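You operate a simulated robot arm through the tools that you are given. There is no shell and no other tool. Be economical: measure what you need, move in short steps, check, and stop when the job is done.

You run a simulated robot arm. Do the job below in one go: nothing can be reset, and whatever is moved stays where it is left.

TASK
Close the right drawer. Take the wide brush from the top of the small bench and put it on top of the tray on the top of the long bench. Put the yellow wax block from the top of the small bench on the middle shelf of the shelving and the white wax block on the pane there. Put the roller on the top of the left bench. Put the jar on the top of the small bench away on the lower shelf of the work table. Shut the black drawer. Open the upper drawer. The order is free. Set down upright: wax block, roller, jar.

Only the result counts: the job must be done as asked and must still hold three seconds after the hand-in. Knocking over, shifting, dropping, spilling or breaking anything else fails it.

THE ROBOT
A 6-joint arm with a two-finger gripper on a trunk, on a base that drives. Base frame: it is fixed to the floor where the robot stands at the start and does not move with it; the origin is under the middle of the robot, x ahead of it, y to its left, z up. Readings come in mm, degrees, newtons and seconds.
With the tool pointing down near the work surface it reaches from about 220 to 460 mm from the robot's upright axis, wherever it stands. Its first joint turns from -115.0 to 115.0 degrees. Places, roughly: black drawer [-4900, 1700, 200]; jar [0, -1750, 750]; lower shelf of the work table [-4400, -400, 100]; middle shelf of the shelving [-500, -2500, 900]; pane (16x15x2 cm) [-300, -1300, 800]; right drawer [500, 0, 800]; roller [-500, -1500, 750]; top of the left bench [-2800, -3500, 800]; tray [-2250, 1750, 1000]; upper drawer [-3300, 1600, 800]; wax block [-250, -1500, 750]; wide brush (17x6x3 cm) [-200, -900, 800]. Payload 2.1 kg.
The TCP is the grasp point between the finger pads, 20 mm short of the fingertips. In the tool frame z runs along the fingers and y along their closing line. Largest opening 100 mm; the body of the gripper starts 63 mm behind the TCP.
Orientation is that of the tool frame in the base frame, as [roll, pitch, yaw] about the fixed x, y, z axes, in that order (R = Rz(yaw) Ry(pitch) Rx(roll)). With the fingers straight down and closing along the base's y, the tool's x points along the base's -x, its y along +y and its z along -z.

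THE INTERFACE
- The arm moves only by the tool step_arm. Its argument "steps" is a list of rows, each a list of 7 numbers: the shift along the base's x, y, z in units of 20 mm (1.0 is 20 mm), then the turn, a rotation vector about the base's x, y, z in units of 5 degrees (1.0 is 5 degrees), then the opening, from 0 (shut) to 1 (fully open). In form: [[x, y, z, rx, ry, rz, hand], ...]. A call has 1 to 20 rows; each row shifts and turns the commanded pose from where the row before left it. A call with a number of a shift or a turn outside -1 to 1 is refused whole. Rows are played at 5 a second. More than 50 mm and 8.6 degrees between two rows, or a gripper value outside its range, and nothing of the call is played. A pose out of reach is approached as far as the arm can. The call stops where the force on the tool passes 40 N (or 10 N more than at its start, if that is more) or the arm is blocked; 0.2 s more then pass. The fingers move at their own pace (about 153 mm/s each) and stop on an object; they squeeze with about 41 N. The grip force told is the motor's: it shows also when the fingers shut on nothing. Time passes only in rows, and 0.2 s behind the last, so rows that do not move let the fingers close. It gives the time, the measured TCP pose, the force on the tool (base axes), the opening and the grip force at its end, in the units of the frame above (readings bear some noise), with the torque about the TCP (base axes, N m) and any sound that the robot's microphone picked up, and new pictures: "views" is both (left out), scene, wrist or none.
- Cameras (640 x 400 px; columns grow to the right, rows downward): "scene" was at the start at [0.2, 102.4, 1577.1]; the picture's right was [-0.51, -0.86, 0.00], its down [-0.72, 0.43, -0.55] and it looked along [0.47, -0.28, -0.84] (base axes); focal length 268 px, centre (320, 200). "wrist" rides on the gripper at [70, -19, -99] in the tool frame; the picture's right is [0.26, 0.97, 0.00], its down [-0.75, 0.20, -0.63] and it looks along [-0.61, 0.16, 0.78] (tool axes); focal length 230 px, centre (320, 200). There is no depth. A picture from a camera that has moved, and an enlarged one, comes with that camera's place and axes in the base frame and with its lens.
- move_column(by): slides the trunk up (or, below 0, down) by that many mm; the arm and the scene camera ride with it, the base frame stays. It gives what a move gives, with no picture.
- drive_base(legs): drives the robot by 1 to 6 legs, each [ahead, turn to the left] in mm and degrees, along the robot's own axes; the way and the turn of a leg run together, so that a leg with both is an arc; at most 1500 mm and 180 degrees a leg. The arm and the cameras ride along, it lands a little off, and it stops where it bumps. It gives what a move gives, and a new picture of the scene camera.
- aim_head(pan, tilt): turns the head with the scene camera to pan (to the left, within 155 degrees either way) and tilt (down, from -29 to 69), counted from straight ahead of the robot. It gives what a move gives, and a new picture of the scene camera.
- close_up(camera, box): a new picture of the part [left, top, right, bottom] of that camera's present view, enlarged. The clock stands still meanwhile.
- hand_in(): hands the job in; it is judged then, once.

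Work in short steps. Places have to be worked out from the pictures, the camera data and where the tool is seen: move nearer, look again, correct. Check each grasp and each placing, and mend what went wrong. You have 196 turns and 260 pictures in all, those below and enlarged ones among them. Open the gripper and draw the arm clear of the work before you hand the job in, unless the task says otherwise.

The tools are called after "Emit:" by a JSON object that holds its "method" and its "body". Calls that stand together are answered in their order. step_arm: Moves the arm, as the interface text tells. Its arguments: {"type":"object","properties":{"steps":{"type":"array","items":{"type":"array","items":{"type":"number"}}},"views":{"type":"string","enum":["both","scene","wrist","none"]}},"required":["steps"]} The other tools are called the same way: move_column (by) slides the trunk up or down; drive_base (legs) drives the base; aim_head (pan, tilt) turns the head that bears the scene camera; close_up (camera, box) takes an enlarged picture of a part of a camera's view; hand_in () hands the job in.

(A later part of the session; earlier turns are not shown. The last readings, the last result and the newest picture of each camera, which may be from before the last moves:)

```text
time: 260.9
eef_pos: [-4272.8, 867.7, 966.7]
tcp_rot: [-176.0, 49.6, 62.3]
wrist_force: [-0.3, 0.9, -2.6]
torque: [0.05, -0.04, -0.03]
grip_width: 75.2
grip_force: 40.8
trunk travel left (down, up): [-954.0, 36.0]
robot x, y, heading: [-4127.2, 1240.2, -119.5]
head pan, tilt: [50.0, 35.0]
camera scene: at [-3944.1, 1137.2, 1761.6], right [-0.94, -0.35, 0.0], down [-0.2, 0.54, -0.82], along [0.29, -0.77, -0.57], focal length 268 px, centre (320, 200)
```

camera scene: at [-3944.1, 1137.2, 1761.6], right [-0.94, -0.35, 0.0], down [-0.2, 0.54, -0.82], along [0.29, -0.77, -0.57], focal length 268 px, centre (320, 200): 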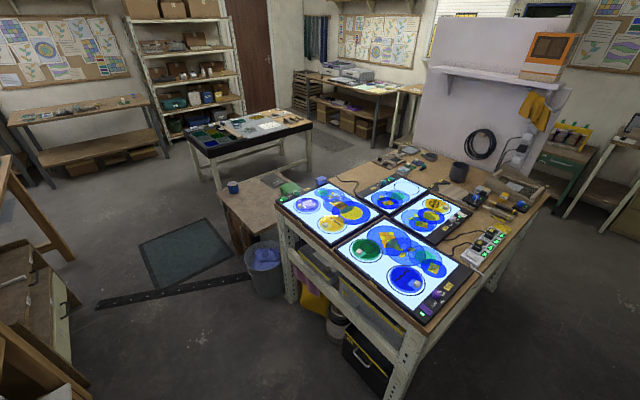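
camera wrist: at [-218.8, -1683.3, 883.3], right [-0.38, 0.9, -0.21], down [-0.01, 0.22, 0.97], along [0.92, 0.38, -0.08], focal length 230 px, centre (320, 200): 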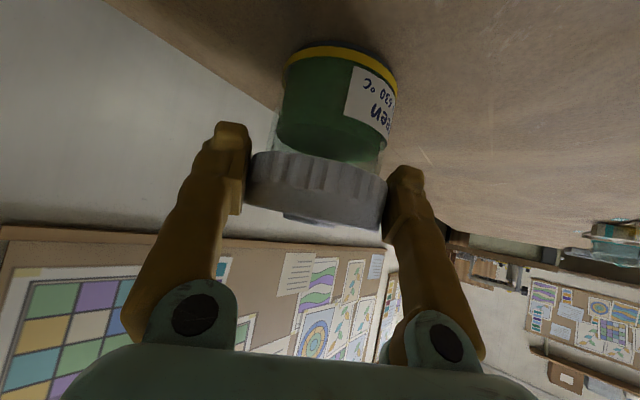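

Emit:
{"method": "drive_base", "body": {"legs": [[1000, 0]]}}

Emit:
{"method": "aim_head", "body": {"pan": 65, "tilt": 45}}

```text
time: 266.1
eef_pos: [-4762.4, -11.2, 966.7]
tcp_rot: [-176.1, 49.6, 62.6]
wrist_force: [0.4, 0.5, -2.8]
torque: [0.01, -0.04, -0.01]
grip_width: 75.4
grip_force: 40.6
trunk travel left (down, up): [-954.0, 36.0]
robot x, y, heading: [-4617.9, 363.7, -119.2]
head pan, tilt: [50.0, 35.0]
camera scene: at [-4436.2, 262.3, 1761.6], right [-0.93, -0.36, 0.0], down [-0.2, 0.54, -0.82], along [0.29, -0.77, -0.57], focal length 268 px, centre (320, 200)
```

scene: 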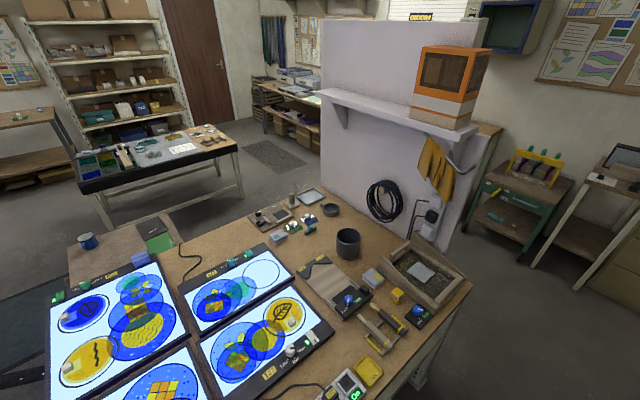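

```text
time: 266.9
eef_pos: [-4763.4, -11.5, 966.9]
tcp_rot: [-176.1, 49.4, 62.5]
wrist_force: [0.2, 0.4, -3.7]
torque: [0.04, -0.05, 0.01]
grip_width: 75.1
grip_force: 41.4
trunk travel left (down, up): [-954.0, 36.0]
robot x, y, heading: [-4615.3, 361.8, -119.4]
head pan, tilt: [65.0, 45.0]
camera scene: at [-4420.6, 277.6, 1746.8], right [-0.81, -0.58, 0.0], down [-0.41, 0.57, -0.71], along [0.41, -0.57, -0.71], focal length 268 px, centre (320, 200)
```

scene: 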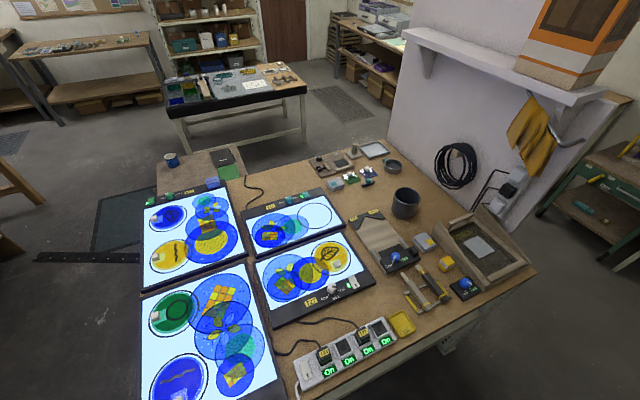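

I lower the trunk so the head can look under the table top.

Emit:
{"method": "move_column", "body": {"by": -700}}

Emit:
{"method": "aim_head", "body": {"pan": 60, "tilt": 35}}

```text
refused: -700 is not a number from -400 to 400
```

```text
time: 267.6
eef_pos: [-4763.9, -10.5, 966.4]
tcp_rot: [-176.1, 49.5, 62.6]
wrist_force: [0.2, -0.1, -3.5]
torque: [0.06, -0.03, -0.04]
grip_width: 75.3
grip_force: 40.5
trunk travel left (down, up): [-954.0, 36.0]
robot x, y, heading: [-4617.9, 358.0, -119.3]
head pan, tilt: [60.0, 35.0]
camera scene: at [-4423.1, 268.2, 1761.6], right [-0.86, -0.51, 0.0], down [-0.29, 0.49, -0.82], along [0.42, -0.7, -0.57], focal length 268 px, centre (320, 200)
```

scene: 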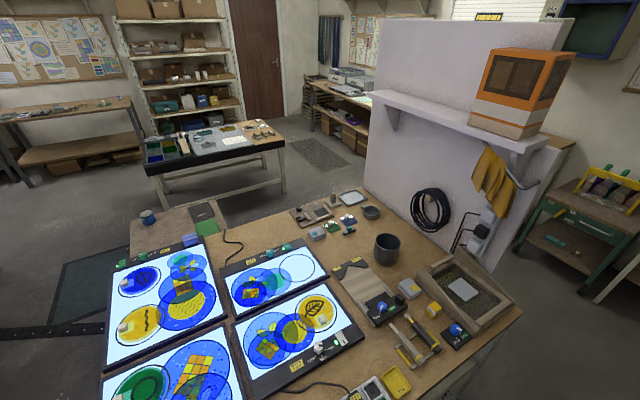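

Emit:
{"method": "move_column", "body": {"by": -350}}

Emit:
{"method": "move_column", "body": {"by": -350}}

Emit:
{"method": "aim_head", "body": {"pan": 60, "tilt": 45}}

```text
time: 271.0
eef_pos: [-4763.7, -10.0, 616.3]
tcp_rot: [-176.1, 49.6, 62.4]
wrist_force: [0.2, -0.4, -3.3]
torque: [0.02, -0.01, -0.01]
grip_width: 75.4
grip_force: 40.4
trunk travel left (down, up): [-604.0, 386.0]
robot x, y, heading: [-4621.4, 362.5, -119.2]
head pan, tilt: [60.0, 35.0]
```

```text
time: 274.4
eef_pos: [-4763.3, -11.7, 266.0]
tcp_rot: [-176.2, 49.5, 62.4]
wrist_force: [0.0, -0.4, -2.7]
torque: [0.07, -0.01, 0.01]
grip_width: 75.4
grip_force: 40.7
trunk travel left (down, up): [-254.0, 736.0]
robot x, y, heading: [-4615.3, 364.4, -119.0]
head pan, tilt: [60.0, 35.0]
```

```text
time: 275.1
eef_pos: [-4762.7, -10.3, 265.7]
tcp_rot: [-176.0, 49.4, 62.5]
wrist_force: [0.4, -0.3, -2.7]
torque: [0.05, -0.06, -0.01]
grip_width: 75.5
grip_force: 41.1
trunk travel left (down, up): [-254.0, 736.0]
robot x, y, heading: [-4618.2, 363.8, -119.1]
head pan, tilt: [60.0, 45.0]
camera scene: at [-4426.3, 274.3, 1046.8], right [-0.86, -0.51, 0.0], down [-0.36, 0.61, -0.71], along [0.36, -0.61, -0.71], focal length 268 px, centre (320, 200)
```

scene: 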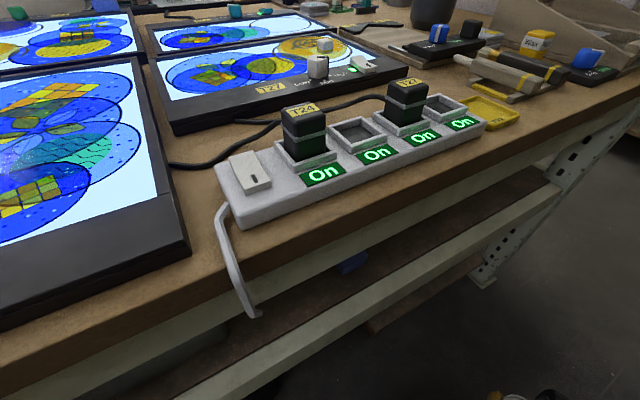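

The table's back edge is at n≈-3857. I pull away and turn to face the table's back, so that the low wrist camera can look under it.

Emit:
{"method": "drive_base", "body": {"legs": [[0, -45], [300, 0], [0, 135]]}}

Emit:
{"method": "close_up", "body": {"camera": "wrist", "box": [0, 0, 640, 400]}}

Emit:
{"method": "aim_head", "body": {"pan": 0, "tilt": 30}}

```text
time: 284.8
eef_pos: [-4536.9, 133.9, 267.4]
tcp_rot: [-176.2, 49.6, 152.0]
wrist_force: [-0.6, -0.2, -4.1]
torque: [0.05, 0.05, 0.0]
grip_width: 75.2
grip_force: 40.5
trunk travel left (down, up): [-254.0, 736.0]
robot x, y, heading: [-4907.9, 284.3, -29.9]
head pan, tilt: [60.0, 45.0]
camera scene: at [-4820.1, 471.5, 1046.8], right [0.5, -0.86, 0.0], down [-0.61, -0.36, -0.71], along [0.61, 0.36, -0.71], focal length 268 px, centre (320, 200)
```

scene: 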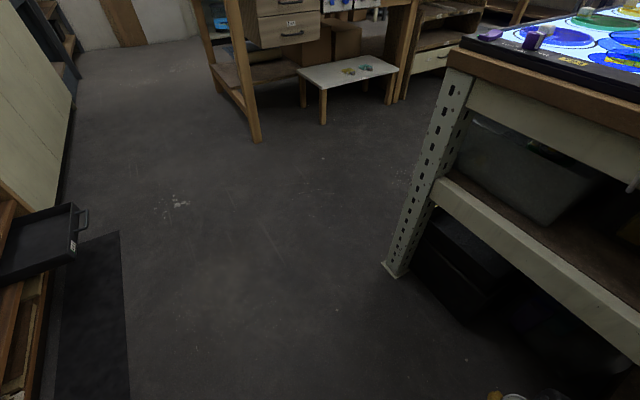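

```text
1.00 times, centred on (320, 200) of wrist (not enlarged: the box is as wide or as high as the picture)
camera zoom: at [-4649.6, 181.4, 278.1], right [0.35, 0.91, -0.24], down [0.13, 0.2, 0.97], along [0.93, -0.37, -0.05], focal length 230 px, centre (320, 200)
```

zoom: 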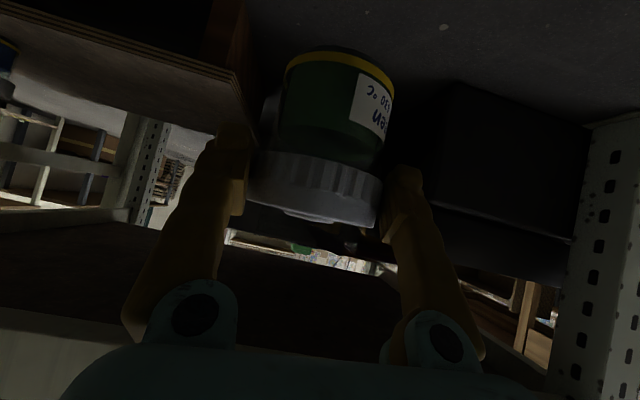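

```text
time: 286.1
eef_pos: [-4537.1, 133.4, 265.8]
tcp_rot: [-176.1, 49.5, 151.9]
wrist_force: [0.8, 0.2, -3.2]
torque: [0.04, 0.05, 0.01]
grip_width: 74.9
grip_force: 41.5
trunk travel left (down, up): [-254.0, 736.0]
robot x, y, heading: [-4908.5, 282.5, -29.8]
head pan, tilt: [0.0, 30.0]
camera scene: at [-4811.8, 385.7, 1069.4], right [-0.5, -0.87, 0.0], down [-0.43, 0.25, -0.87], along [0.75, -0.43, -0.5], focal length 268 px, centre (320, 200)
```

scene: 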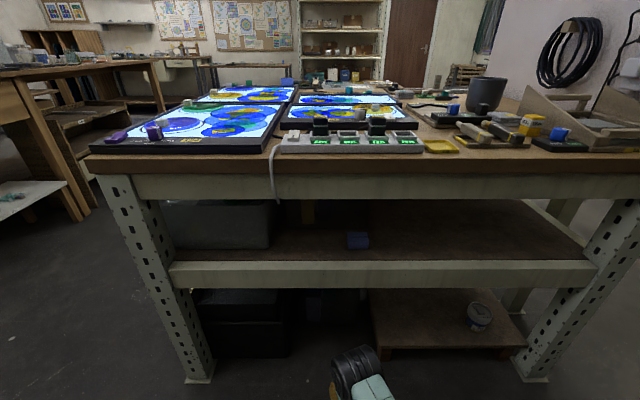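

The low shelf shows clearly: s from -2770 to -2243, front edge n≈-3819, z≈120, with a bucket at s≈-2643. I'll set the jar at s≈-2400. First shift sideways.

Emit:
{"method": "drive_base", "body": {"legs": [[0, -90], [285, 0], [0, 90]]}}

Emit:
{"method": "close_up", "body": {"camera": "wrist", "box": [0, 0, 640, 400]}}

```text
time: 295.8
eef_pos: [-4679.4, -115.3, 266.5]
tcp_rot: [-176.2, 49.5, 152.4]
wrist_force: [-0.3, -0.3, -2.3]
torque: [0.04, 0.08, -0.04]
grip_width: 75.2
grip_force: 41.0
trunk travel left (down, up): [-254.0, 736.0]
robot x, y, heading: [-5049.8, 31.5, -29.0]
head pan, tilt: [0.0, 30.0]
camera scene: at [-4955.7, 135.4, 1069.4], right [-0.49, -0.87, 0.0], down [-0.44, 0.24, -0.87], along [0.75, -0.42, -0.5], focal length 268 px, centre (320, 200)
```

scene: 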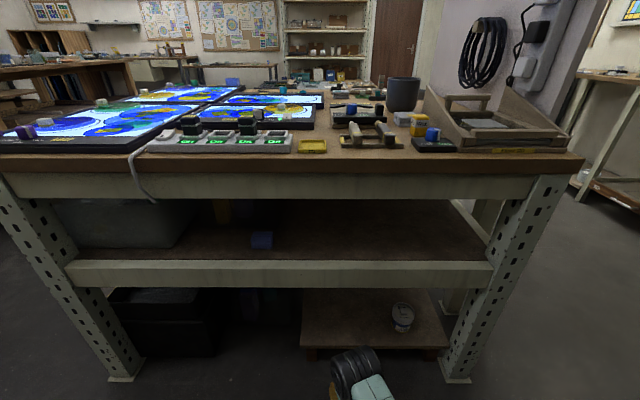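

```text
1.00 times, centred on (320, 200) of wrist (not enlarged: the box is as wide or as high as the picture)
camera zoom: at [-4791.8, -67.5, 278.1], right [0.34, 0.91, -0.24], down [0.13, 0.21, 0.97], along [0.93, -0.36, -0.05], focal length 230 px, centre (320, 200)
```

zoom: 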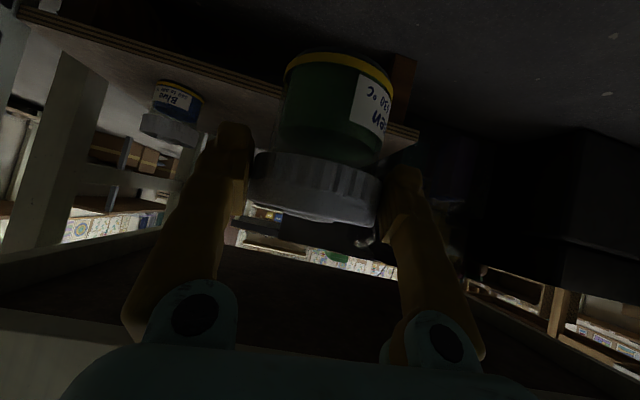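

The twin blue jar confirms the shelf. To keep the elbow clear of the table beam I stretch the arm ~110 mm first, and lower the trunk 50 mm.

Emit:
{"method": "step_arm", "body": {"steps": [[0.83, -0.46, 0, 0, 0, 0, 0.6], [0.83, -0.46, 0, 0, 0, 0, 0.6], [0.83, -0.46, 0, 0, 0, 0, 0.6], [0.83, -0.46, 0, 0, 0, 0, 0.6], [0.83, -0.46, 0, 0, 0, 0, 0.6], [0.83, -0.46, 0, 0, 0, 0, 0.6]], "views": "none"}}

Emit:
{"method": "move_column", "body": {"by": -50}}

Emit:
{"method": "aim_head", "body": {"pan": 0, "tilt": 45}}

```text
time: 297.2
eef_pos: [-4579.3, -170.2, 266.8]
tcp_rot: [-176.1, 49.5, 152.4]
wrist_force: [0.4, 0.4, -2.1]
torque: [0.05, 0.05, -0.03]
grip_width: 75.1
grip_force: 41.0
trunk travel left (down, up): [-254.0, 736.0]
robot x, y, heading: [-5051.4, 27.5, -29.0]
head pan, tilt: [0.0, 30.0]
```

```text
time: 298.1
eef_pos: [-4579.6, -171.5, 217.8]
tcp_rot: [-176.1, 49.5, 152.5]
wrist_force: [0.2, -0.4, -2.2]
torque: [0.04, 0.1, 0.02]
grip_width: 74.9
grip_force: 40.5
trunk travel left (down, up): [-204.0, 786.0]
robot x, y, heading: [-5049.5, 30.4, -29.0]
head pan, tilt: [0.0, 30.0]
```

```text
time: 298.9
eef_pos: [-4579.3, -171.2, 216.6]
tcp_rot: [-176.0, 49.4, 152.4]
wrist_force: [0.2, 0.2, -2.8]
torque: [0.02, 0.02, 0.0]
grip_width: 75.0
grip_force: 41.3
trunk travel left (down, up): [-204.0, 786.0]
robot x, y, heading: [-5053.1, 27.9, -29.1]
head pan, tilt: [0.0, 45.0]
camera scene: at [-4963.6, 139.8, 996.8], right [-0.49, -0.87, 0.0], down [-0.62, 0.35, -0.71], along [0.62, -0.35, -0.71], focal length 268 px, centre (320, 200)
```

scene: 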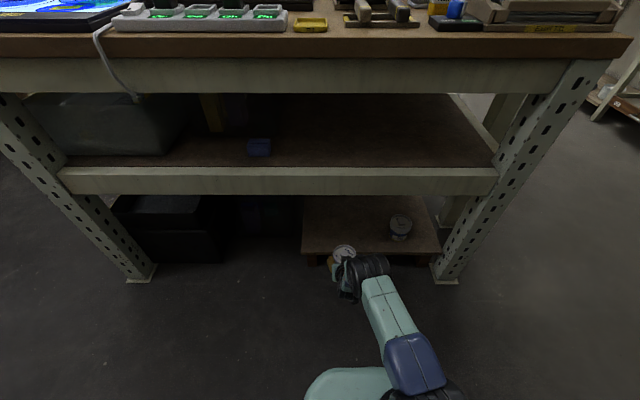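

Good view: the jar is just before the shelf's front edge, elbow low enough. Drive in 100 mm and look.

Emit:
{"method": "drive_base", "body": {"legs": [[100, 0]]}}

Emit:
{"method": "close_up", "body": {"camera": "wrist", "box": [0, 0, 640, 400]}}

```text
time: 300.0
eef_pos: [-4493.4, -220.2, 216.5]
tcp_rot: [-176.1, 49.4, 152.3]
wrist_force: [-0.7, 0.3, -3.2]
torque: [0.07, 0.02, -0.03]
grip_width: 75.0
grip_force: 40.6
trunk travel left (down, up): [-204.0, 786.0]
robot x, y, heading: [-4962.9, -17.7, -29.3]
head pan, tilt: [0.0, 45.0]
camera scene: at [-4876.7, 90.9, 996.8], right [-0.49, -0.87, 0.0], down [-0.62, 0.35, -0.71], along [0.62, -0.35, -0.71], focal length 268 px, centre (320, 200)
```

scene: 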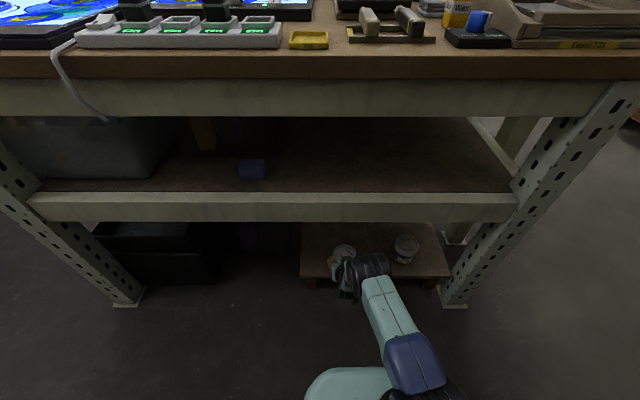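

```text
1.00 times, centred on (320, 200) of wrist (not enlarged: the box is as wide or as high as the picture)
camera zoom: at [-4605.3, -172.4, 228.3], right [0.34, 0.91, -0.24], down [0.13, 0.21, 0.97], along [0.93, -0.36, -0.05], focal length 230 px, centre (320, 200)
```

zoom: 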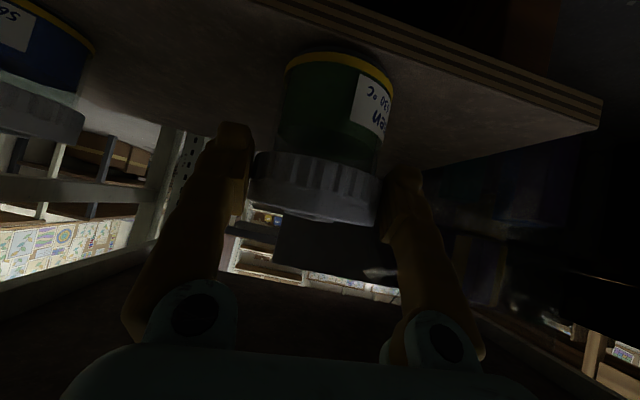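

The jar begins to overlap the shelf edge (front n≈-3790). Drive 85 mm more.

Emit:
{"method": "drive_base", "body": {"legs": [[85, 0]]}}

Emit:
{"method": "close_up", "body": {"camera": "wrist", "box": [0, 0, 640, 400]}}

```text
time: 301.1
eef_pos: [-4418.0, -261.8, 215.2]
tcp_rot: [-176.1, 49.4, 152.3]
wrist_force: [0.7, 1.0, -4.2]
torque: [0.02, 0.05, 0.01]
grip_width: 75.0
grip_force: 41.0
trunk travel left (down, up): [-204.0, 786.0]
robot x, y, heading: [-4890.1, -61.4, -29.5]
head pan, tilt: [0.0, 45.0]
camera scene: at [-4803.0, 49.4, 996.8], right [-0.49, -0.87, 0.0], down [-0.62, 0.35, -0.71], along [0.62, -0.35, -0.71], focal length 268 px, centre (320, 200)
```

scene: 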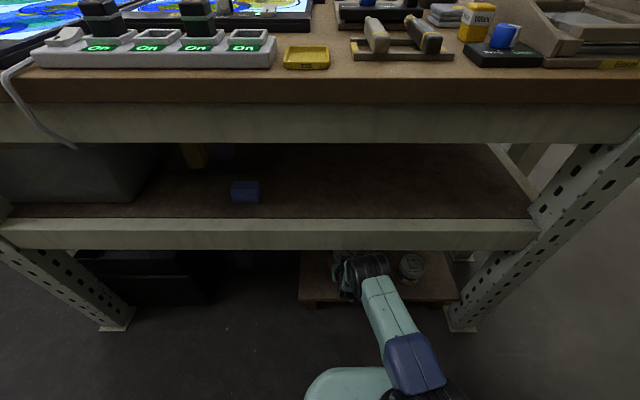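

```text
1.00 times, centred on (320, 200) of wrist (not enlarged: the box is as wide or as high as the picture)
camera zoom: at [-4531.8, -214.0, 228.2], right [0.34, 0.91, -0.24], down [0.13, 0.21, 0.97], along [0.93, -0.36, -0.05], focal length 230 px, centre (320, 200)
```

zoom: 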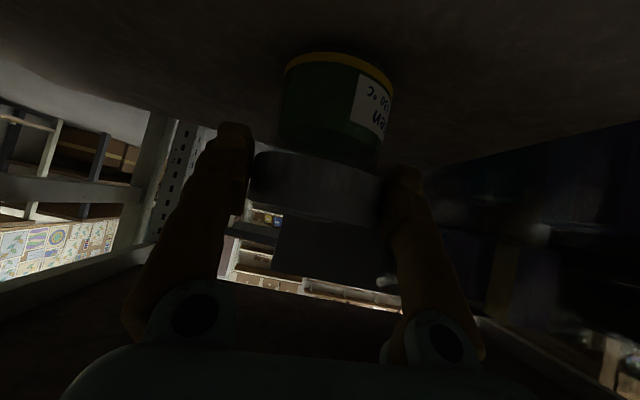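

Over the shelf. Lower by the trunk until contact.

Emit:
{"method": "move_column", "body": {"by": -12}}

Emit:
{"method": "move_column", "body": {"by": -5}}

```text
time: 301.7
eef_pos: [-4416.9, -262.9, 209.7]
tcp_rot: [-176.1, 50.2, 152.0]
wrist_force: [-1.5, -1.1, 26.5]
torque: [0.48, -0.41, 0.01]
grip_width: 75.3
grip_force: 40.9
trunk travel left (down, up): [-192.0, 798.0]
robot x, y, heading: [-4889.8, -56.2, -29.3]
head pan, tilt: [0.0, 45.0]
```

```text
time: 302.1
eef_pos: [-4416.3, -264.6, 208.1]
tcp_rot: [-176.2, 50.7, 152.0]
wrist_force: [-3.4, 0.8, 19.4]
torque: [0.02, -0.13, -0.06]
grip_width: 75.2
grip_force: 40.6
trunk travel left (down, up): [-188.0, 802.0]
robot x, y, heading: [-4891.3, -59.3, -29.4]
head pan, tilt: [0.0, 45.0]
stopped: the force on the tool passed its limit at 41 N (the readings are from after the stop); the commanded pose is now the measured one
```

Contact. Open the fingers and check.

Emit:
{"method": "step_arm", "body": {"steps": [[0, 0, 0, 0, 0, 0, 0.85], [0, 0, 0, 0, 0, 0, 1], [0, 0, 0, 0, 0, 0, 1]], "views": "wrist"}}

```text
time: 302.9
eef_pos: [-4416.4, -263.1, 203.5]
tcp_rot: [-176.2, 50.2, 152.1]
wrist_force: [0.3, 0.1, -0.4]
torque: [-0.03, -0.04, -0.01]
grip_width: 100.0
grip_force: 0.1
trunk travel left (down, up): [-188.0, 802.0]
robot x, y, heading: [-4889.0, -60.2, -29.3]
head pan, tilt: [0.0, 45.0]
camera wrist: at [-4529.7, -215.8, 214.4], right [0.35, 0.91, -0.24], down [0.12, 0.21, 0.97], along [0.93, -0.37, -0.04], focal length 230 px, centre (320, 200)
```

wrist: 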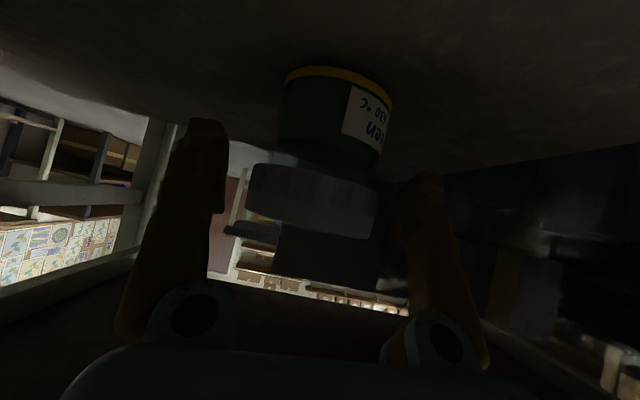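

Jar stands on the shelf. Back straight out and look.

Emit:
{"method": "drive_base", "body": {"legs": [[-300, 0]]}}

Emit:
{"method": "close_up", "body": {"camera": "wrist", "box": [0, 0, 640, 400]}}

```text
time: 305.0
eef_pos: [-4675.2, -117.1, 204.3]
tcp_rot: [-176.1, 50.1, 152.2]
wrist_force: [0.6, 0.7, 0.0]
torque: [-0.01, 0.01, 0.0]
grip_width: 100.2
grip_force: 0.0
trunk travel left (down, up): [-188.0, 802.0]
robot x, y, heading: [-5148.2, 82.9, -29.4]
head pan, tilt: [0.0, 45.0]
camera scene: at [-5062.3, 195.5, 981.2], right [-0.49, -0.87, 0.0], down [-0.62, 0.35, -0.71], along [0.62, -0.35, -0.71], focal length 268 px, centre (320, 200)
```

scene: 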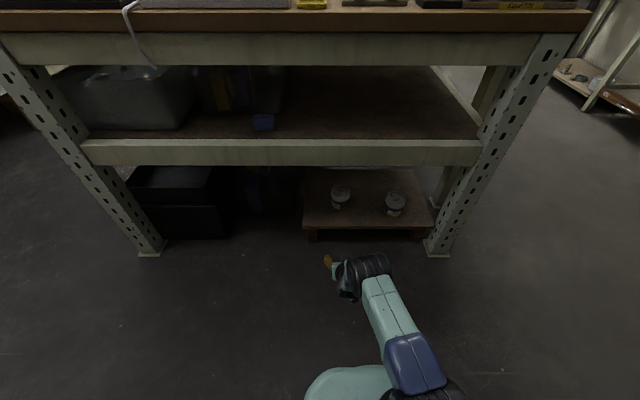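

```text
1.00 times, centred on (320, 200) of wrist (not enlarged: the box is as wide or as high as the picture)
camera zoom: at [-4788.3, -69.2, 214.4], right [0.35, 0.91, -0.24], down [0.12, 0.21, 0.97], along [0.93, -0.37, -0.04], focal length 230 px, centre (320, 200)
```

zoom: 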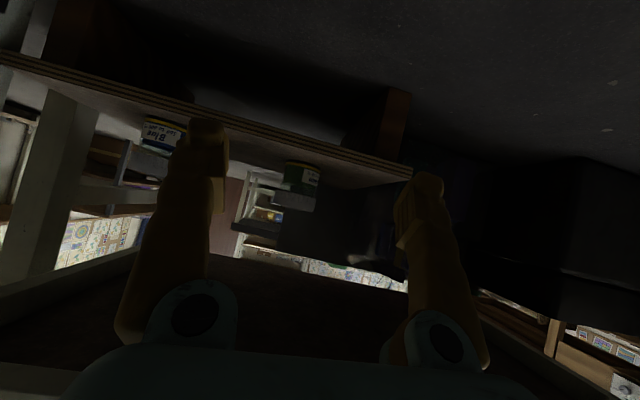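

Jar done. The black drawer seen earlier stands open near (-4835,1695), in the flat-file cabinet. I retract the arm, close the fingers and drive over.

Emit:
{"method": "step_arm", "body": {"steps": [[-0.83, 0.46, 0, 0, 0, 0, 0], [-0.83, 0.46, 0, 0, 0, 0, 0], [-0.83, 0.46, 0, 0, 0, 0, 0], [-0.83, 0.46, 0, 0, 0, 0, 0], [-0.83, 0.46, 0, 0, 0, 0, 0], [-0.83, 0.46, 0, 0, 0, 0, 0]], "views": "none"}}

Emit:
{"method": "drive_base", "body": {"legs": [[0, 85.5], [780, 0], [780, 0], [0, 94.5]]}}

Emit:
{"method": "aim_head", "body": {"pan": 0, "tilt": 40}}

```text
time: 306.4
eef_pos: [-4774.8, -61.7, 204.0]
tcp_rot: [-176.1, 50.1, 152.2]
wrist_force: [-0.8, -0.9, -0.2]
torque: [-0.02, 0.0, 0.02]
grip_width: 0.0
grip_force: 29.8
trunk travel left (down, up): [-188.0, 802.0]
robot x, y, heading: [-5151.3, 88.0, -29.4]
head pan, tilt: [0.0, 45.0]
```

```text
time: 322.1
eef_pos: [-4674.4, 1535.7, 204.9]
tcp_rot: [-176.2, 50.2, -26.3]
wrist_force: [0.1, -0.4, -1.2]
torque: [0.03, 0.01, 0.0]
grip_width: 0.1
grip_force: 29.6
trunk travel left (down, up): [-188.0, 802.0]
robot x, y, heading: [-4297.1, 1401.4, 152.2]
head pan, tilt: [0.0, 45.0]
camera scene: at [-4380.7, 1282.4, 981.2], right [0.47, 0.88, 0.0], down [0.62, -0.33, -0.71], along [-0.62, 0.33, -0.71], focal length 268 px, centre (320, 200)
```

scene: 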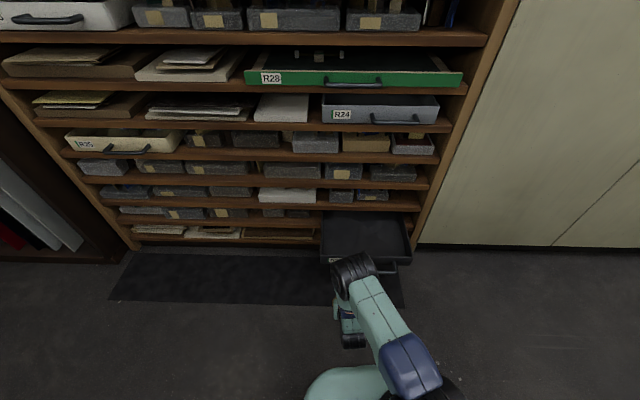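

```text
time: 322.7
eef_pos: [-4674.6, 1536.7, 204.3]
tcp_rot: [-176.1, 50.1, -26.3]
wrist_force: [0.1, 0.2, 0.4]
torque: [0.0, -0.02, 0.02]
grip_width: 0.1
grip_force: 29.5
trunk travel left (down, up): [-188.0, 802.0]
robot x, y, heading: [-4294.4, 1396.3, 152.0]
head pan, tilt: [0.0, 40.0]
camera scene: at [-4384.0, 1284.1, 988.4], right [0.47, 0.88, 0.0], down [0.57, -0.3, -0.77], along [-0.68, 0.36, -0.64], focal length 268 px, centre (320, 200)
```

scene: 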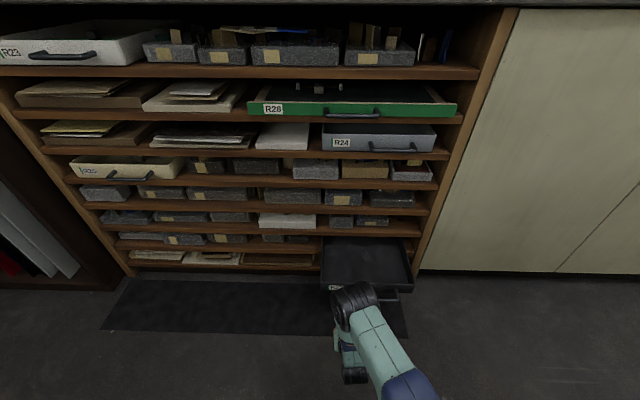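

Emit:
{"method": "close_up", "body": {"camera": "scene", "box": [290, 210, 450, 330]}}

Emit:
{"method": "close_up", "body": {"camera": "wrist", "box": [0, 0, 640, 400]}}

```text
3.33 times, centred on (370, 270) of scene
camera zoom: at [-4384.0, 1284.1, 988.4], right [0.47, 0.88, 0.0], down [0.57, -0.3, -0.77], along [-0.68, 0.36, -0.64], focal length 893 px, centre (153, -33)
```

zoom: 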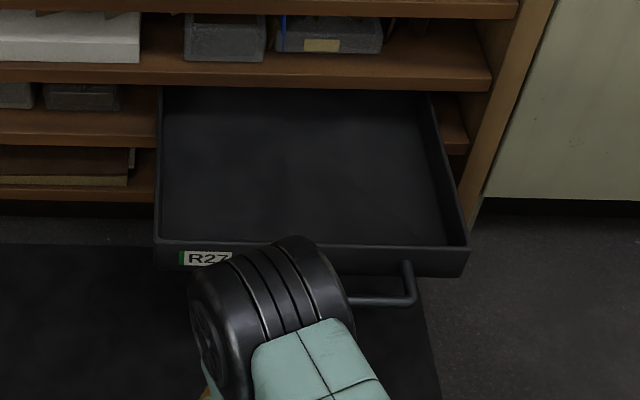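

```text
1.00 times, centred on (320, 200) of wrist (not enlarged: the box is as wide or as high as the picture)
camera zoom: at [-4559.9, 1494.4, 214.5], right [-0.32, -0.92, -0.24], down [-0.12, -0.21, 0.97], along [-0.94, 0.34, -0.04], focal length 230 px, centre (320, 200)
```

zoom: 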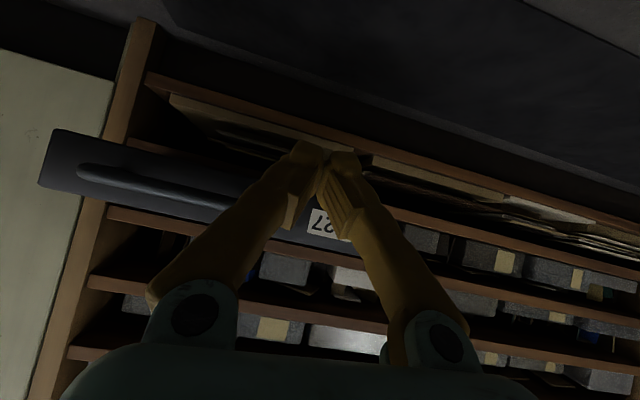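

The drawer face spans z≈195–255, protruding ~200 mm; the closed fingertips meet it left of its handle. I raise the hand 33 mm, then push: first with the base, the last part with the arm.

Emit:
{"method": "step_arm", "body": {"steps": [[0, 0, 0.8, 0, 0, 0, 0], [0, 0, 0.8, 0, 0, 0, 0]], "views": "none"}}

Emit:
{"method": "drive_base", "body": {"legs": [[0, -1.5], [190, 0]]}}

Emit:
{"method": "close_up", "body": {"camera": "wrist", "box": [0, 0, 640, 400]}}

```text
time: 323.3
eef_pos: [-4674.2, 1535.9, 236.5]
tcp_rot: [-176.0, 50.0, -26.3]
wrist_force: [-0.4, 0.0, 0.5]
torque: [-0.03, 0.01, -0.01]
grip_width: 0.0
grip_force: 29.5
trunk travel left (down, up): [-188.0, 802.0]
robot x, y, heading: [-4294.1, 1398.0, 152.0]
head pan, tilt: [0.0, 40.0]
```

```text
time: 325.2
eef_pos: [-4836.2, 1639.2, 235.9]
tcp_rot: [-176.0, 50.1, -27.8]
wrist_force: [0.4, 0.8, 0.2]
torque: [-0.02, -0.04, -0.04]
grip_width: 0.0
grip_force: 29.6
trunk travel left (down, up): [-188.0, 802.0]
robot x, y, heading: [-4459.4, 1490.5, 150.5]
head pan, tilt: [0.0, 40.0]
camera scene: at [-4552.1, 1379.7, 988.4], right [0.49, 0.87, 0.0], down [0.56, -0.32, -0.77], along [-0.67, 0.38, -0.64], focal length 268 px, centre (320, 200)
```

scene: 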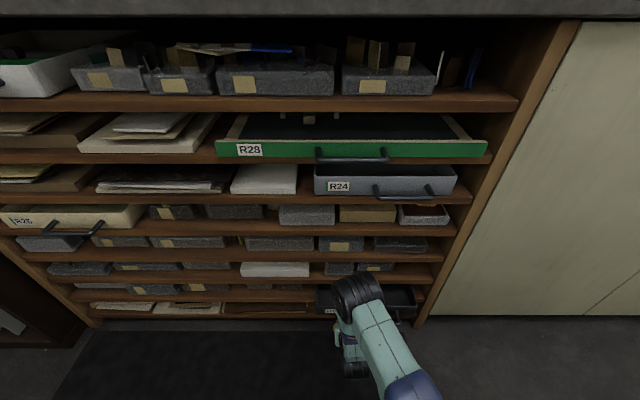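

```text
1.00 times, centred on (320, 200) of wrist (not enlarged: the box is as wide or as high as the picture)
camera zoom: at [-4722.8, 1594.9, 246.6], right [-0.35, -0.91, -0.24], down [-0.12, -0.21, 0.97], along [-0.93, 0.37, -0.04], focal length 230 px, centre (320, 200)
```

zoom: 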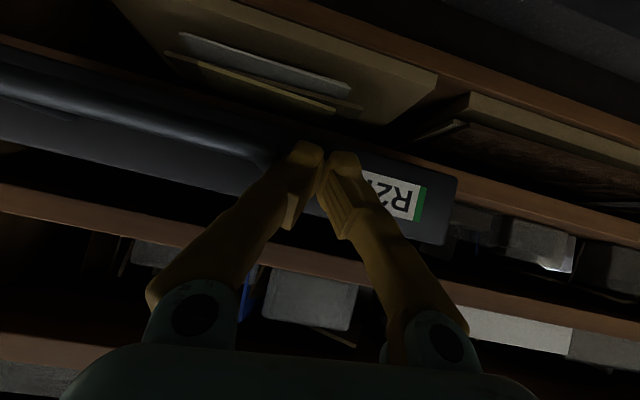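

It moves. Continue with the arm, watching the force.

Emit:
{"method": "step_arm", "body": {"steps": [[-0.6, 0.34, 0, 0, 0, 0, 0], [-0.6, 0.34, 0, 0, 0, 0, 0], [-0.6, 0.34, 0, 0, 0, 0, 0], [-0.6, 0.34, 0, 0, 0, 0, 0], [-0.6, 0.34, 0, 0, 0, 0, 0], [-0.6, 0.34, 0, 0, 0, 0, 0]], "views": "both"}}

```text
time: 326.4
eef_pos: [-4887.3, 1668.5, 233.0]
tcp_rot: [-176.0, 49.1, -27.5]
wrist_force: [3.8, -2.3, 1.2]
torque: [0.0, 0.02, 0.03]
grip_width: 0.0
grip_force: 29.2
trunk travel left (down, up): [-188.0, 802.0]
robot x, y, heading: [-4462.8, 1493.1, 150.6]
head pan, tilt: [0.0, 40.0]
stopped in row 5: the force on the tool passed its limit at 51 N (the readings are from after the stop); the commanded pose is now the measured one
camera scene: at [-4551.3, 1379.3, 988.5], right [0.49, 0.87, 0.0], down [0.56, -0.32, -0.77], along [-0.67, 0.38, -0.64], focal length 268 px, centre (320, 200)
camera wrist: at [-4774.8, 1624.7, 244.5], right [-0.34, -0.91, -0.24], down [-0.14, -0.2, 0.97], along [-0.93, 0.36, -0.06], focal length 230 px, centre (320, 200)
```

scene: 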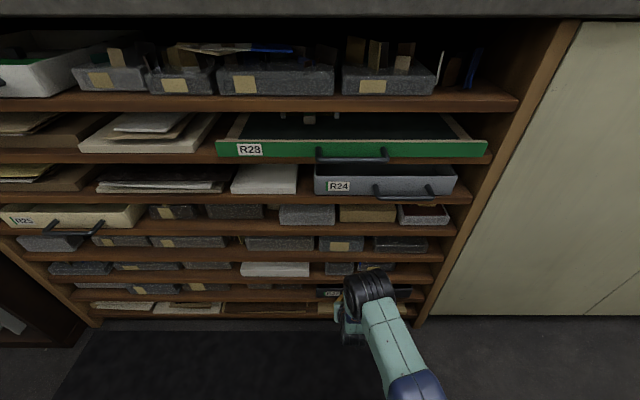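
wrist: 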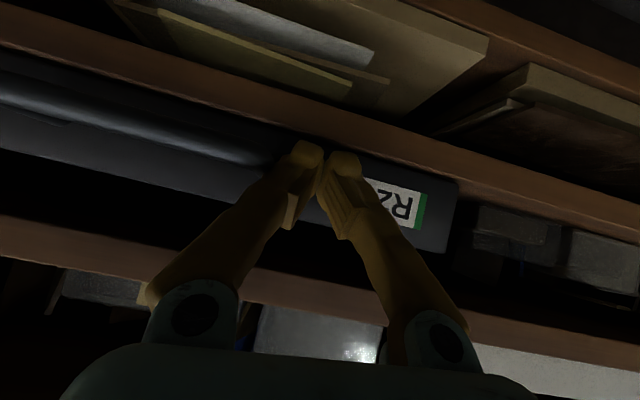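

It stopped at 51 N, looking flush. One more gentle push to confirm it is at its end.

Emit:
{"method": "step_arm", "body": {"steps": [[-0.4, 0.23, 0, 0, 0, 0, 0], [-0.4, 0.23, 0, 0, 0, 0, 0], [-0.4, 0.23, 0, 0, 0, 0, 0]], "views": "none"}}

Emit:
{"method": "step_arm", "body": {"steps": [[0.8, -0.45, 0, 0, 0, 0, 0], [0.8, -0.45, 0, 0, 0, 0, 0], [0.8, -0.45, 0, 0, 0, 0, 0], [0.8, -0.45, 0, 0, 0, 0, 0], [0.8, -0.45, 0, 0, 0, 0, 0]], "views": "none"}}

Emit:
{"method": "drive_base", "body": {"legs": [[-350, 0]]}}

Emit:
{"method": "close_up", "body": {"camera": "scene", "box": [260, 180, 420, 280]}}

```text
time: 326.8
eef_pos: [-4887.7, 1668.9, 227.6]
tcp_rot: [-175.7, 48.1, -27.3]
wrist_force: [5.2, -4.3, 3.0]
torque: [0.0, 0.04, 0.06]
grip_width: 0.0
grip_force: 29.7
trunk travel left (down, up): [-188.0, 802.0]
robot x, y, heading: [-4462.6, 1490.4, 150.8]
head pan, tilt: [0.0, 40.0]
stopped in row 1: the force on the tool passed its limit at 55 N (the readings are from after the stop); the commanded pose is now the measured one
```

```text
time: 328.0
eef_pos: [-4807.5, 1624.3, 228.9]
tcp_rot: [-175.8, 48.1, -27.3]
wrist_force: [1.1, 0.2, 0.0]
torque: [0.02, 0.01, 0.02]
grip_width: 0.0
grip_force: 29.2
trunk travel left (down, up): [-188.0, 802.0]
robot x, y, heading: [-4460.6, 1493.0, 150.7]
head pan, tilt: [0.0, 40.0]
```

```text
time: 330.3
eef_pos: [-4501.5, 1453.3, 227.9]
tcp_rot: [-175.7, 48.2, -27.6]
wrist_force: [0.2, 0.0, 0.0]
torque: [0.01, 0.02, -0.02]
grip_width: 0.2
grip_force: 29.3
trunk travel left (down, up): [-188.0, 802.0]
robot x, y, heading: [-4158.6, 1316.3, 150.2]
head pan, tilt: [0.0, 40.0]
camera scene: at [-4246.1, 1206.9, 988.4], right [0.49, 0.87, 0.0], down [0.56, -0.32, -0.77], along [-0.67, 0.38, -0.64], focal length 268 px, centre (320, 200)
```

scene: 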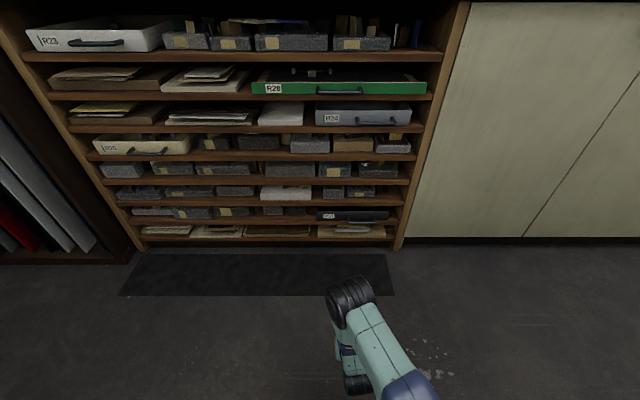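

```text
4.00 times, centred on (340, 230) of scene
camera zoom: at [-4246.1, 1206.9, 988.4], right [0.49, 0.87, 0.0], down [0.56, -0.32, -0.77], along [-0.67, 0.38, -0.64], focal length 1072 px, centre (240, 80)
```

zoom: 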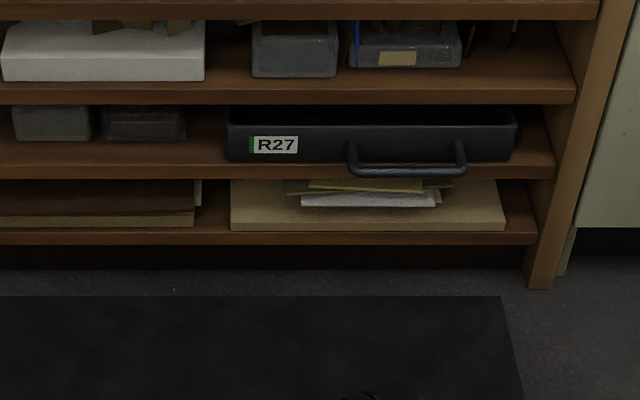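

Black drawer is shut. Now look toward the long bench for the upper drawer.

Emit:
{"method": "aim_head", "body": {"pan": -125, "tilt": 15}}

```text
time: 332.3
eef_pos: [-4500.9, 1452.9, 229.0]
tcp_rot: [-175.8, 48.2, -27.6]
wrist_force: [0.4, -0.7, 0.3]
torque: [-0.01, 0.0, -0.02]
grip_width: 0.0
grip_force: 29.3
trunk travel left (down, up): [-188.0, 802.0]
robot x, y, heading: [-4151.3, 1317.4, 150.4]
head pan, tilt: [-125.0, 15.0]
camera scene: at [-4087.9, 1205.0, 1028.0], right [0.43, -0.9, 0.0], down [-0.23, -0.11, -0.97], along [0.87, 0.41, -0.26], focal length 268 px, centre (320, 200)
```

scene: 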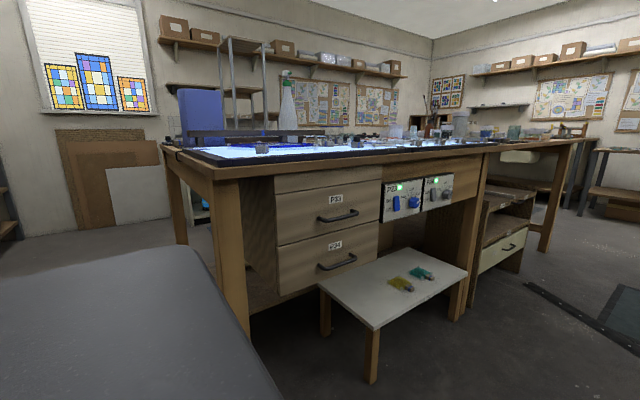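

The upper drawer is P23 (handle ≈(-3287,1515), front facing s-negative). I raise the trunk and drive in front of it.

Emit:
{"method": "move_column", "body": {"by": 400}}

Emit:
{"method": "drive_base", "body": {"legs": [[0, -171.5], [665, 0], [0, 81.6]]}}

Emit:
{"method": "aim_head", "body": {"pan": -20, "tilt": 35}}

```text
time: 336.2
eef_pos: [-4502.0, 1452.9, 628.8]
tcp_rot: [-175.7, 48.2, -27.6]
wrist_force: [-0.8, -0.3, 0.7]
torque: [-0.04, 0.04, 0.01]
grip_width: 0.2
grip_force: 29.5
trunk travel left (down, up): [-588.0, 402.0]
robot x, y, heading: [-4154.3, 1318.2, 150.6]
head pan, tilt: [-125.0, 15.0]
```

```text
time: 350.3
eef_pos: [-3400.9, 1422.3, 629.1]
tcp_rot: [-175.7, 48.2, -117.9]
wrist_force: [-0.2, -0.1, 0.1]
torque: [-0.05, -0.03, 0.0]
grip_width: 0.1
grip_force: 29.6
trunk travel left (down, up): [-588.0, 402.0]
robot x, y, heading: [-3538.2, 1075.9, 60.0]
head pan, tilt: [-125.0, 15.0]
camera scene: at [-3649.6, 1008.4, 1428.0], right [-0.91, -0.42, 0.0], down [-0.11, 0.23, -0.97], along [0.41, -0.88, -0.26], focal length 268 px, centre (320, 200)
```

scene: 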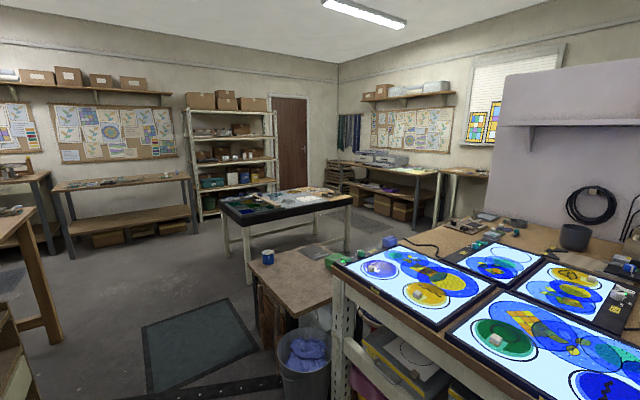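

```text
time: 352.1
eef_pos: [-3399.9, 1421.5, 629.1]
tcp_rot: [-175.8, 48.2, -117.9]
wrist_force: [-0.6, 0.3, 0.5]
torque: [-0.01, 0.01, 0.0]
grip_width: 0.0
grip_force: 29.1
trunk travel left (down, up): [-588.0, 402.0]
robot x, y, heading: [-3534.3, 1077.5, 60.0]
head pan, tilt: [-20.0, 35.0]
camera scene: at [-3621.6, 1149.6, 1396.0], right [0.64, -0.77, 0.0], down [-0.44, -0.37, -0.82], along [0.63, 0.53, -0.57], focal length 268 px, centre (320, 200)
```

scene: 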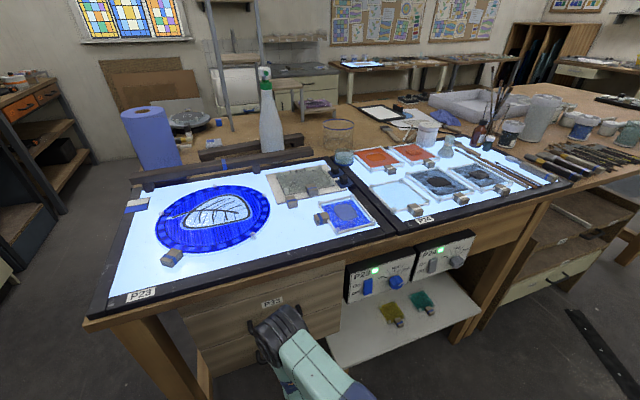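

The geometry now reads: handle at about n≈-3713, s≈-430, z≈797. I back off 170 mm, then bring the hand to horizontal.

Emit:
{"method": "drive_base", "body": {"legs": [[-170, 0]]}}

Emit:
{"method": "step_arm", "body": {"steps": [[-0.06, 0.55, 0, 0.856, -0.515, 0.05, 0], [-0.06, 0.55, 0, 0.856, -0.515, 0.05, 0], [-0.06, 0.55, 0, 0.856, -0.515, 0.05, 0], [-0.06, 0.55, 0, 0.856, -0.515, 0.05, 0], [-0.06, 0.55, 0, 0.856, -0.515, 0.05, 0], [-0.06, 0.55, 0, 0.856, -0.515, 0.05, 0], [-0.06, 0.55, 0, 0.856, -0.515, 0.05, 0], [-0.06, 0.55, 0, 0.856, -0.515, 0.05, 0], [-0.06, 0.55, 0, 0.3, -0.18, 0.8, 0]], "views": "wrist"}}

```text
time: 353.6
eef_pos: [-3485.0, 1274.1, 629.1]
tcp_rot: [-175.7, 48.2, -118.1]
wrist_force: [-0.2, 0.0, -0.2]
torque: [0.02, -0.02, -0.01]
grip_width: 0.0
grip_force: 29.6
trunk travel left (down, up): [-588.0, 402.0]
robot x, y, heading: [-3622.5, 929.9, 59.9]
head pan, tilt: [-20.0, 35.0]
camera scene: at [-3707.1, 1001.8, 1396.0], right [0.64, -0.77, 0.0], down [-0.44, -0.37, -0.82], along [0.63, 0.53, -0.57], focal length 268 px, centre (320, 200)
```

scene: 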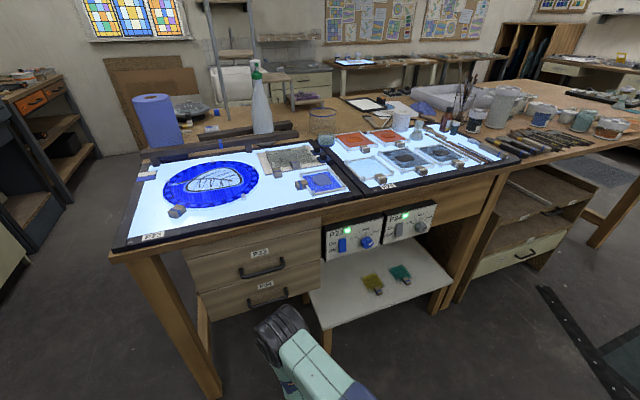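

```text
time: 355.6
eef_pos: [-3495.3, 1373.8, 628.8]
tcp_rot: [-87.7, 87.3, -24.9]
wrist_force: [-0.1, 1.2, -0.2]
torque: [0.0, 0.0, -0.01]
grip_width: 0.0
grip_force: 29.6
trunk travel left (down, up): [-588.0, 402.0]
robot x, y, heading: [-3621.3, 931.6, 60.1]
head pan, tilt: [-20.0, 35.0]
camera wrist: at [-3520.5, 1277.8, 559.5], right [-0.85, 0.44, -0.31], down [-0.5, -0.45, 0.74], along [0.18, 0.78, 0.6], focal length 230 px, centre (320, 200)
```

wrist: 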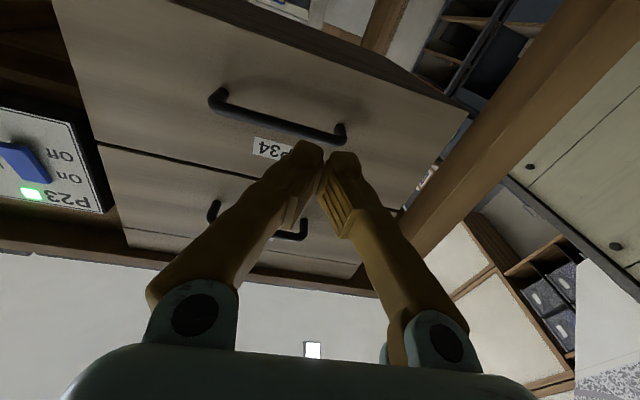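

Hand is horizontal. Upper drawer handle triangulates to n≈-3694, s≈-404, z≈788. Roll the hand 90° so the fingers close vertically, and raise.

Emit:
{"method": "step_arm", "body": {"steps": [[0, 0, 0, 0.446, 0.868, 0, 0], [0, 0, 0, 0.446, 0.868, 0, 0], [0, 0, 0, 0.446, 0.868, 0, 0], [0, 0, 0, 0.446, 0.868, 0, 0], [0, 0, 0, 0.446, 0.868, 0, 0], [0, 0, 0, 0.446, 0.868, 0, 0], [0, 0, 0, 0.446, 0.868, 0, 0], [0, 0, 0, 0.446, 0.868, 0, 0], [0, 0, 0, 0.446, 0.868, 0, 0], [0, 0, 0, 0.446, 0.868, 0, 0], [0, 0, 0, 0.446, 0.868, 0, 0], [0, 0, 0, 0.446, 0.868, 0, 0], [0, 0, 0, 0.446, 0.868, 0, 0], [0, 0, 0, 0.446, 0.868, 0, 0.6], [0, 0, 0, 0.446, 0.868, 0, 0.6], [0, 0, 0, 0.446, 0.868, 0, 0.6], [0, 0, 0, 0.446, 0.868, 0, 0.6], [0, 0, 0, 0.446, 0.868, 0, 0.6], [0, 0, 0, 0.446, 0.868, 0, 0.6]], "views": "none"}}

Emit:
{"method": "move_column", "body": {"by": 159}}

Emit:
{"method": "close_up", "body": {"camera": "wrist", "box": [0, 0, 640, 400]}}

```text
time: 359.6
eef_pos: [-3495.9, 1372.5, 627.1]
tcp_rot: [90.1, 0.0, 152.8]
wrist_force: [1.1, -0.9, -0.1]
torque: [-0.01, 0.0, 0.03]
grip_width: 59.9
grip_force: 0.1
trunk travel left (down, up): [-588.0, 402.0]
robot x, y, heading: [-3622.8, 929.1, 60.1]
head pan, tilt: [-20.0, 35.0]
```

```text
time: 361.4
eef_pos: [-3495.2, 1373.4, 788.4]
tcp_rot: [90.1, 0.1, 152.9]
wrist_force: [0.6, 0.2, -0.6]
torque: [-0.02, -0.01, 0.01]
grip_width: 59.9
grip_force: 0.1
trunk travel left (down, up): [-747.0, 243.0]
robot x, y, heading: [-3625.5, 927.9, 59.6]
head pan, tilt: [-20.0, 35.0]
```

```text
1.00 times, centred on (320, 200) of wrist (not enlarged: the box is as wide or as high as the picture)
camera zoom: at [-3602.7, 1319.4, 768.7], right [-0.23, 0.12, 0.97], down [0.38, -0.9, 0.2], along [0.9, 0.41, 0.16], focal length 230 px, centre (320, 200)
```

zoom: 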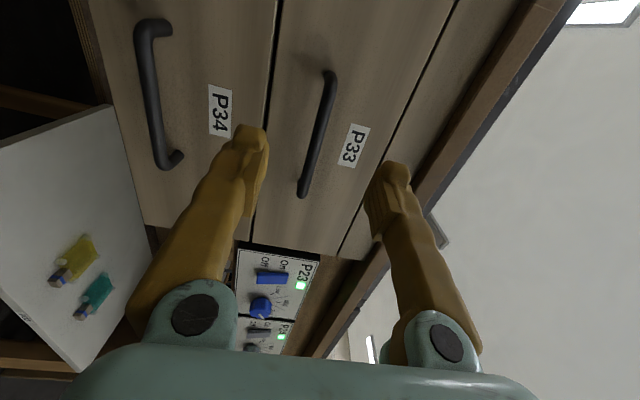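

The upper handle (P33) is centred between the fingers. I correct 25 mm sideways, then drive ahead 90 mm.

Emit:
{"method": "step_arm", "body": {"steps": [[0.55, -0.3, 0.1, 0, 0, 0, 0.6], [0.55, -0.3, 0, 0, 0, 0, 0.6]], "views": "none"}}

Emit:
{"method": "drive_base", "body": {"legs": [[90, 0]]}}

Emit:
{"method": "close_up", "body": {"camera": "wrist", "box": [0, 0, 640, 400]}}

```text
time: 362.0
eef_pos: [-3473.9, 1361.9, 789.3]
tcp_rot: [90.0, 0.1, 152.8]
wrist_force: [0.3, 0.3, 0.1]
torque: [0.0, 0.0, -0.03]
grip_width: 59.7
grip_force: 0.1
trunk travel left (down, up): [-747.0, 243.0]
robot x, y, heading: [-3620.8, 929.6, 59.8]
head pan, tilt: [-20.0, 35.0]
```

```text
time: 363.1
eef_pos: [-3428.3, 1439.7, 791.2]
tcp_rot: [90.0, 0.1, 152.8]
wrist_force: [-0.1, -0.6, -0.3]
torque: [0.04, 0.01, 0.01]
grip_width: 59.9
grip_force: 0.0
trunk travel left (down, up): [-747.0, 243.0]
robot x, y, heading: [-3577.0, 1005.4, 60.1]
head pan, tilt: [-20.0, 35.0]
camera scene: at [-3661.7, 1079.6, 1555.1], right [0.64, -0.77, 0.0], down [-0.44, -0.37, -0.82], along [0.63, 0.53, -0.57], focal length 268 px, centre (320, 200)
```

scene: 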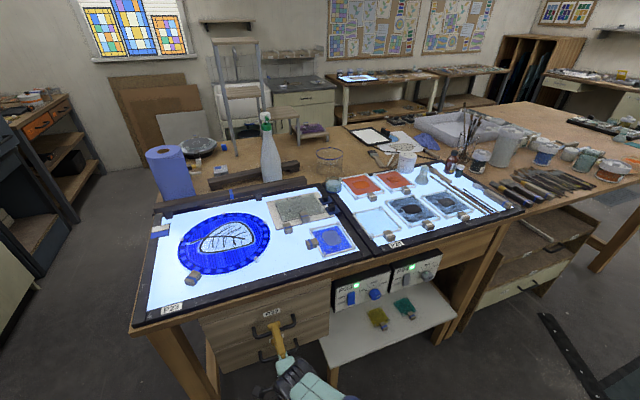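

```text
1.00 times, centred on (320, 200) of wrist (not enlarged: the box is as wide or as high as the picture)
camera zoom: at [-3535.9, 1385.0, 771.0], right [-0.23, 0.12, 0.97], down [0.38, -0.9, 0.2], along [0.9, 0.41, 0.16], focal length 230 px, centre (320, 200)
```

zoom: 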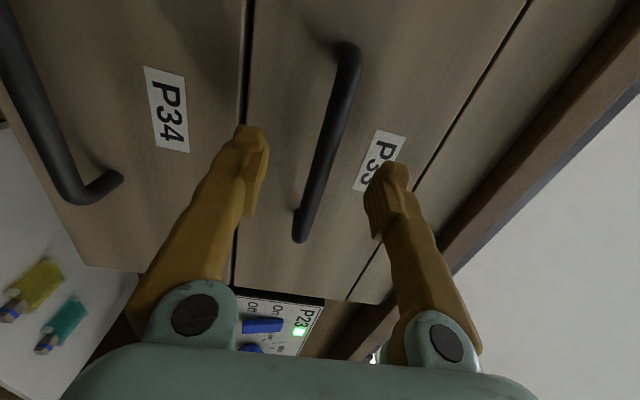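

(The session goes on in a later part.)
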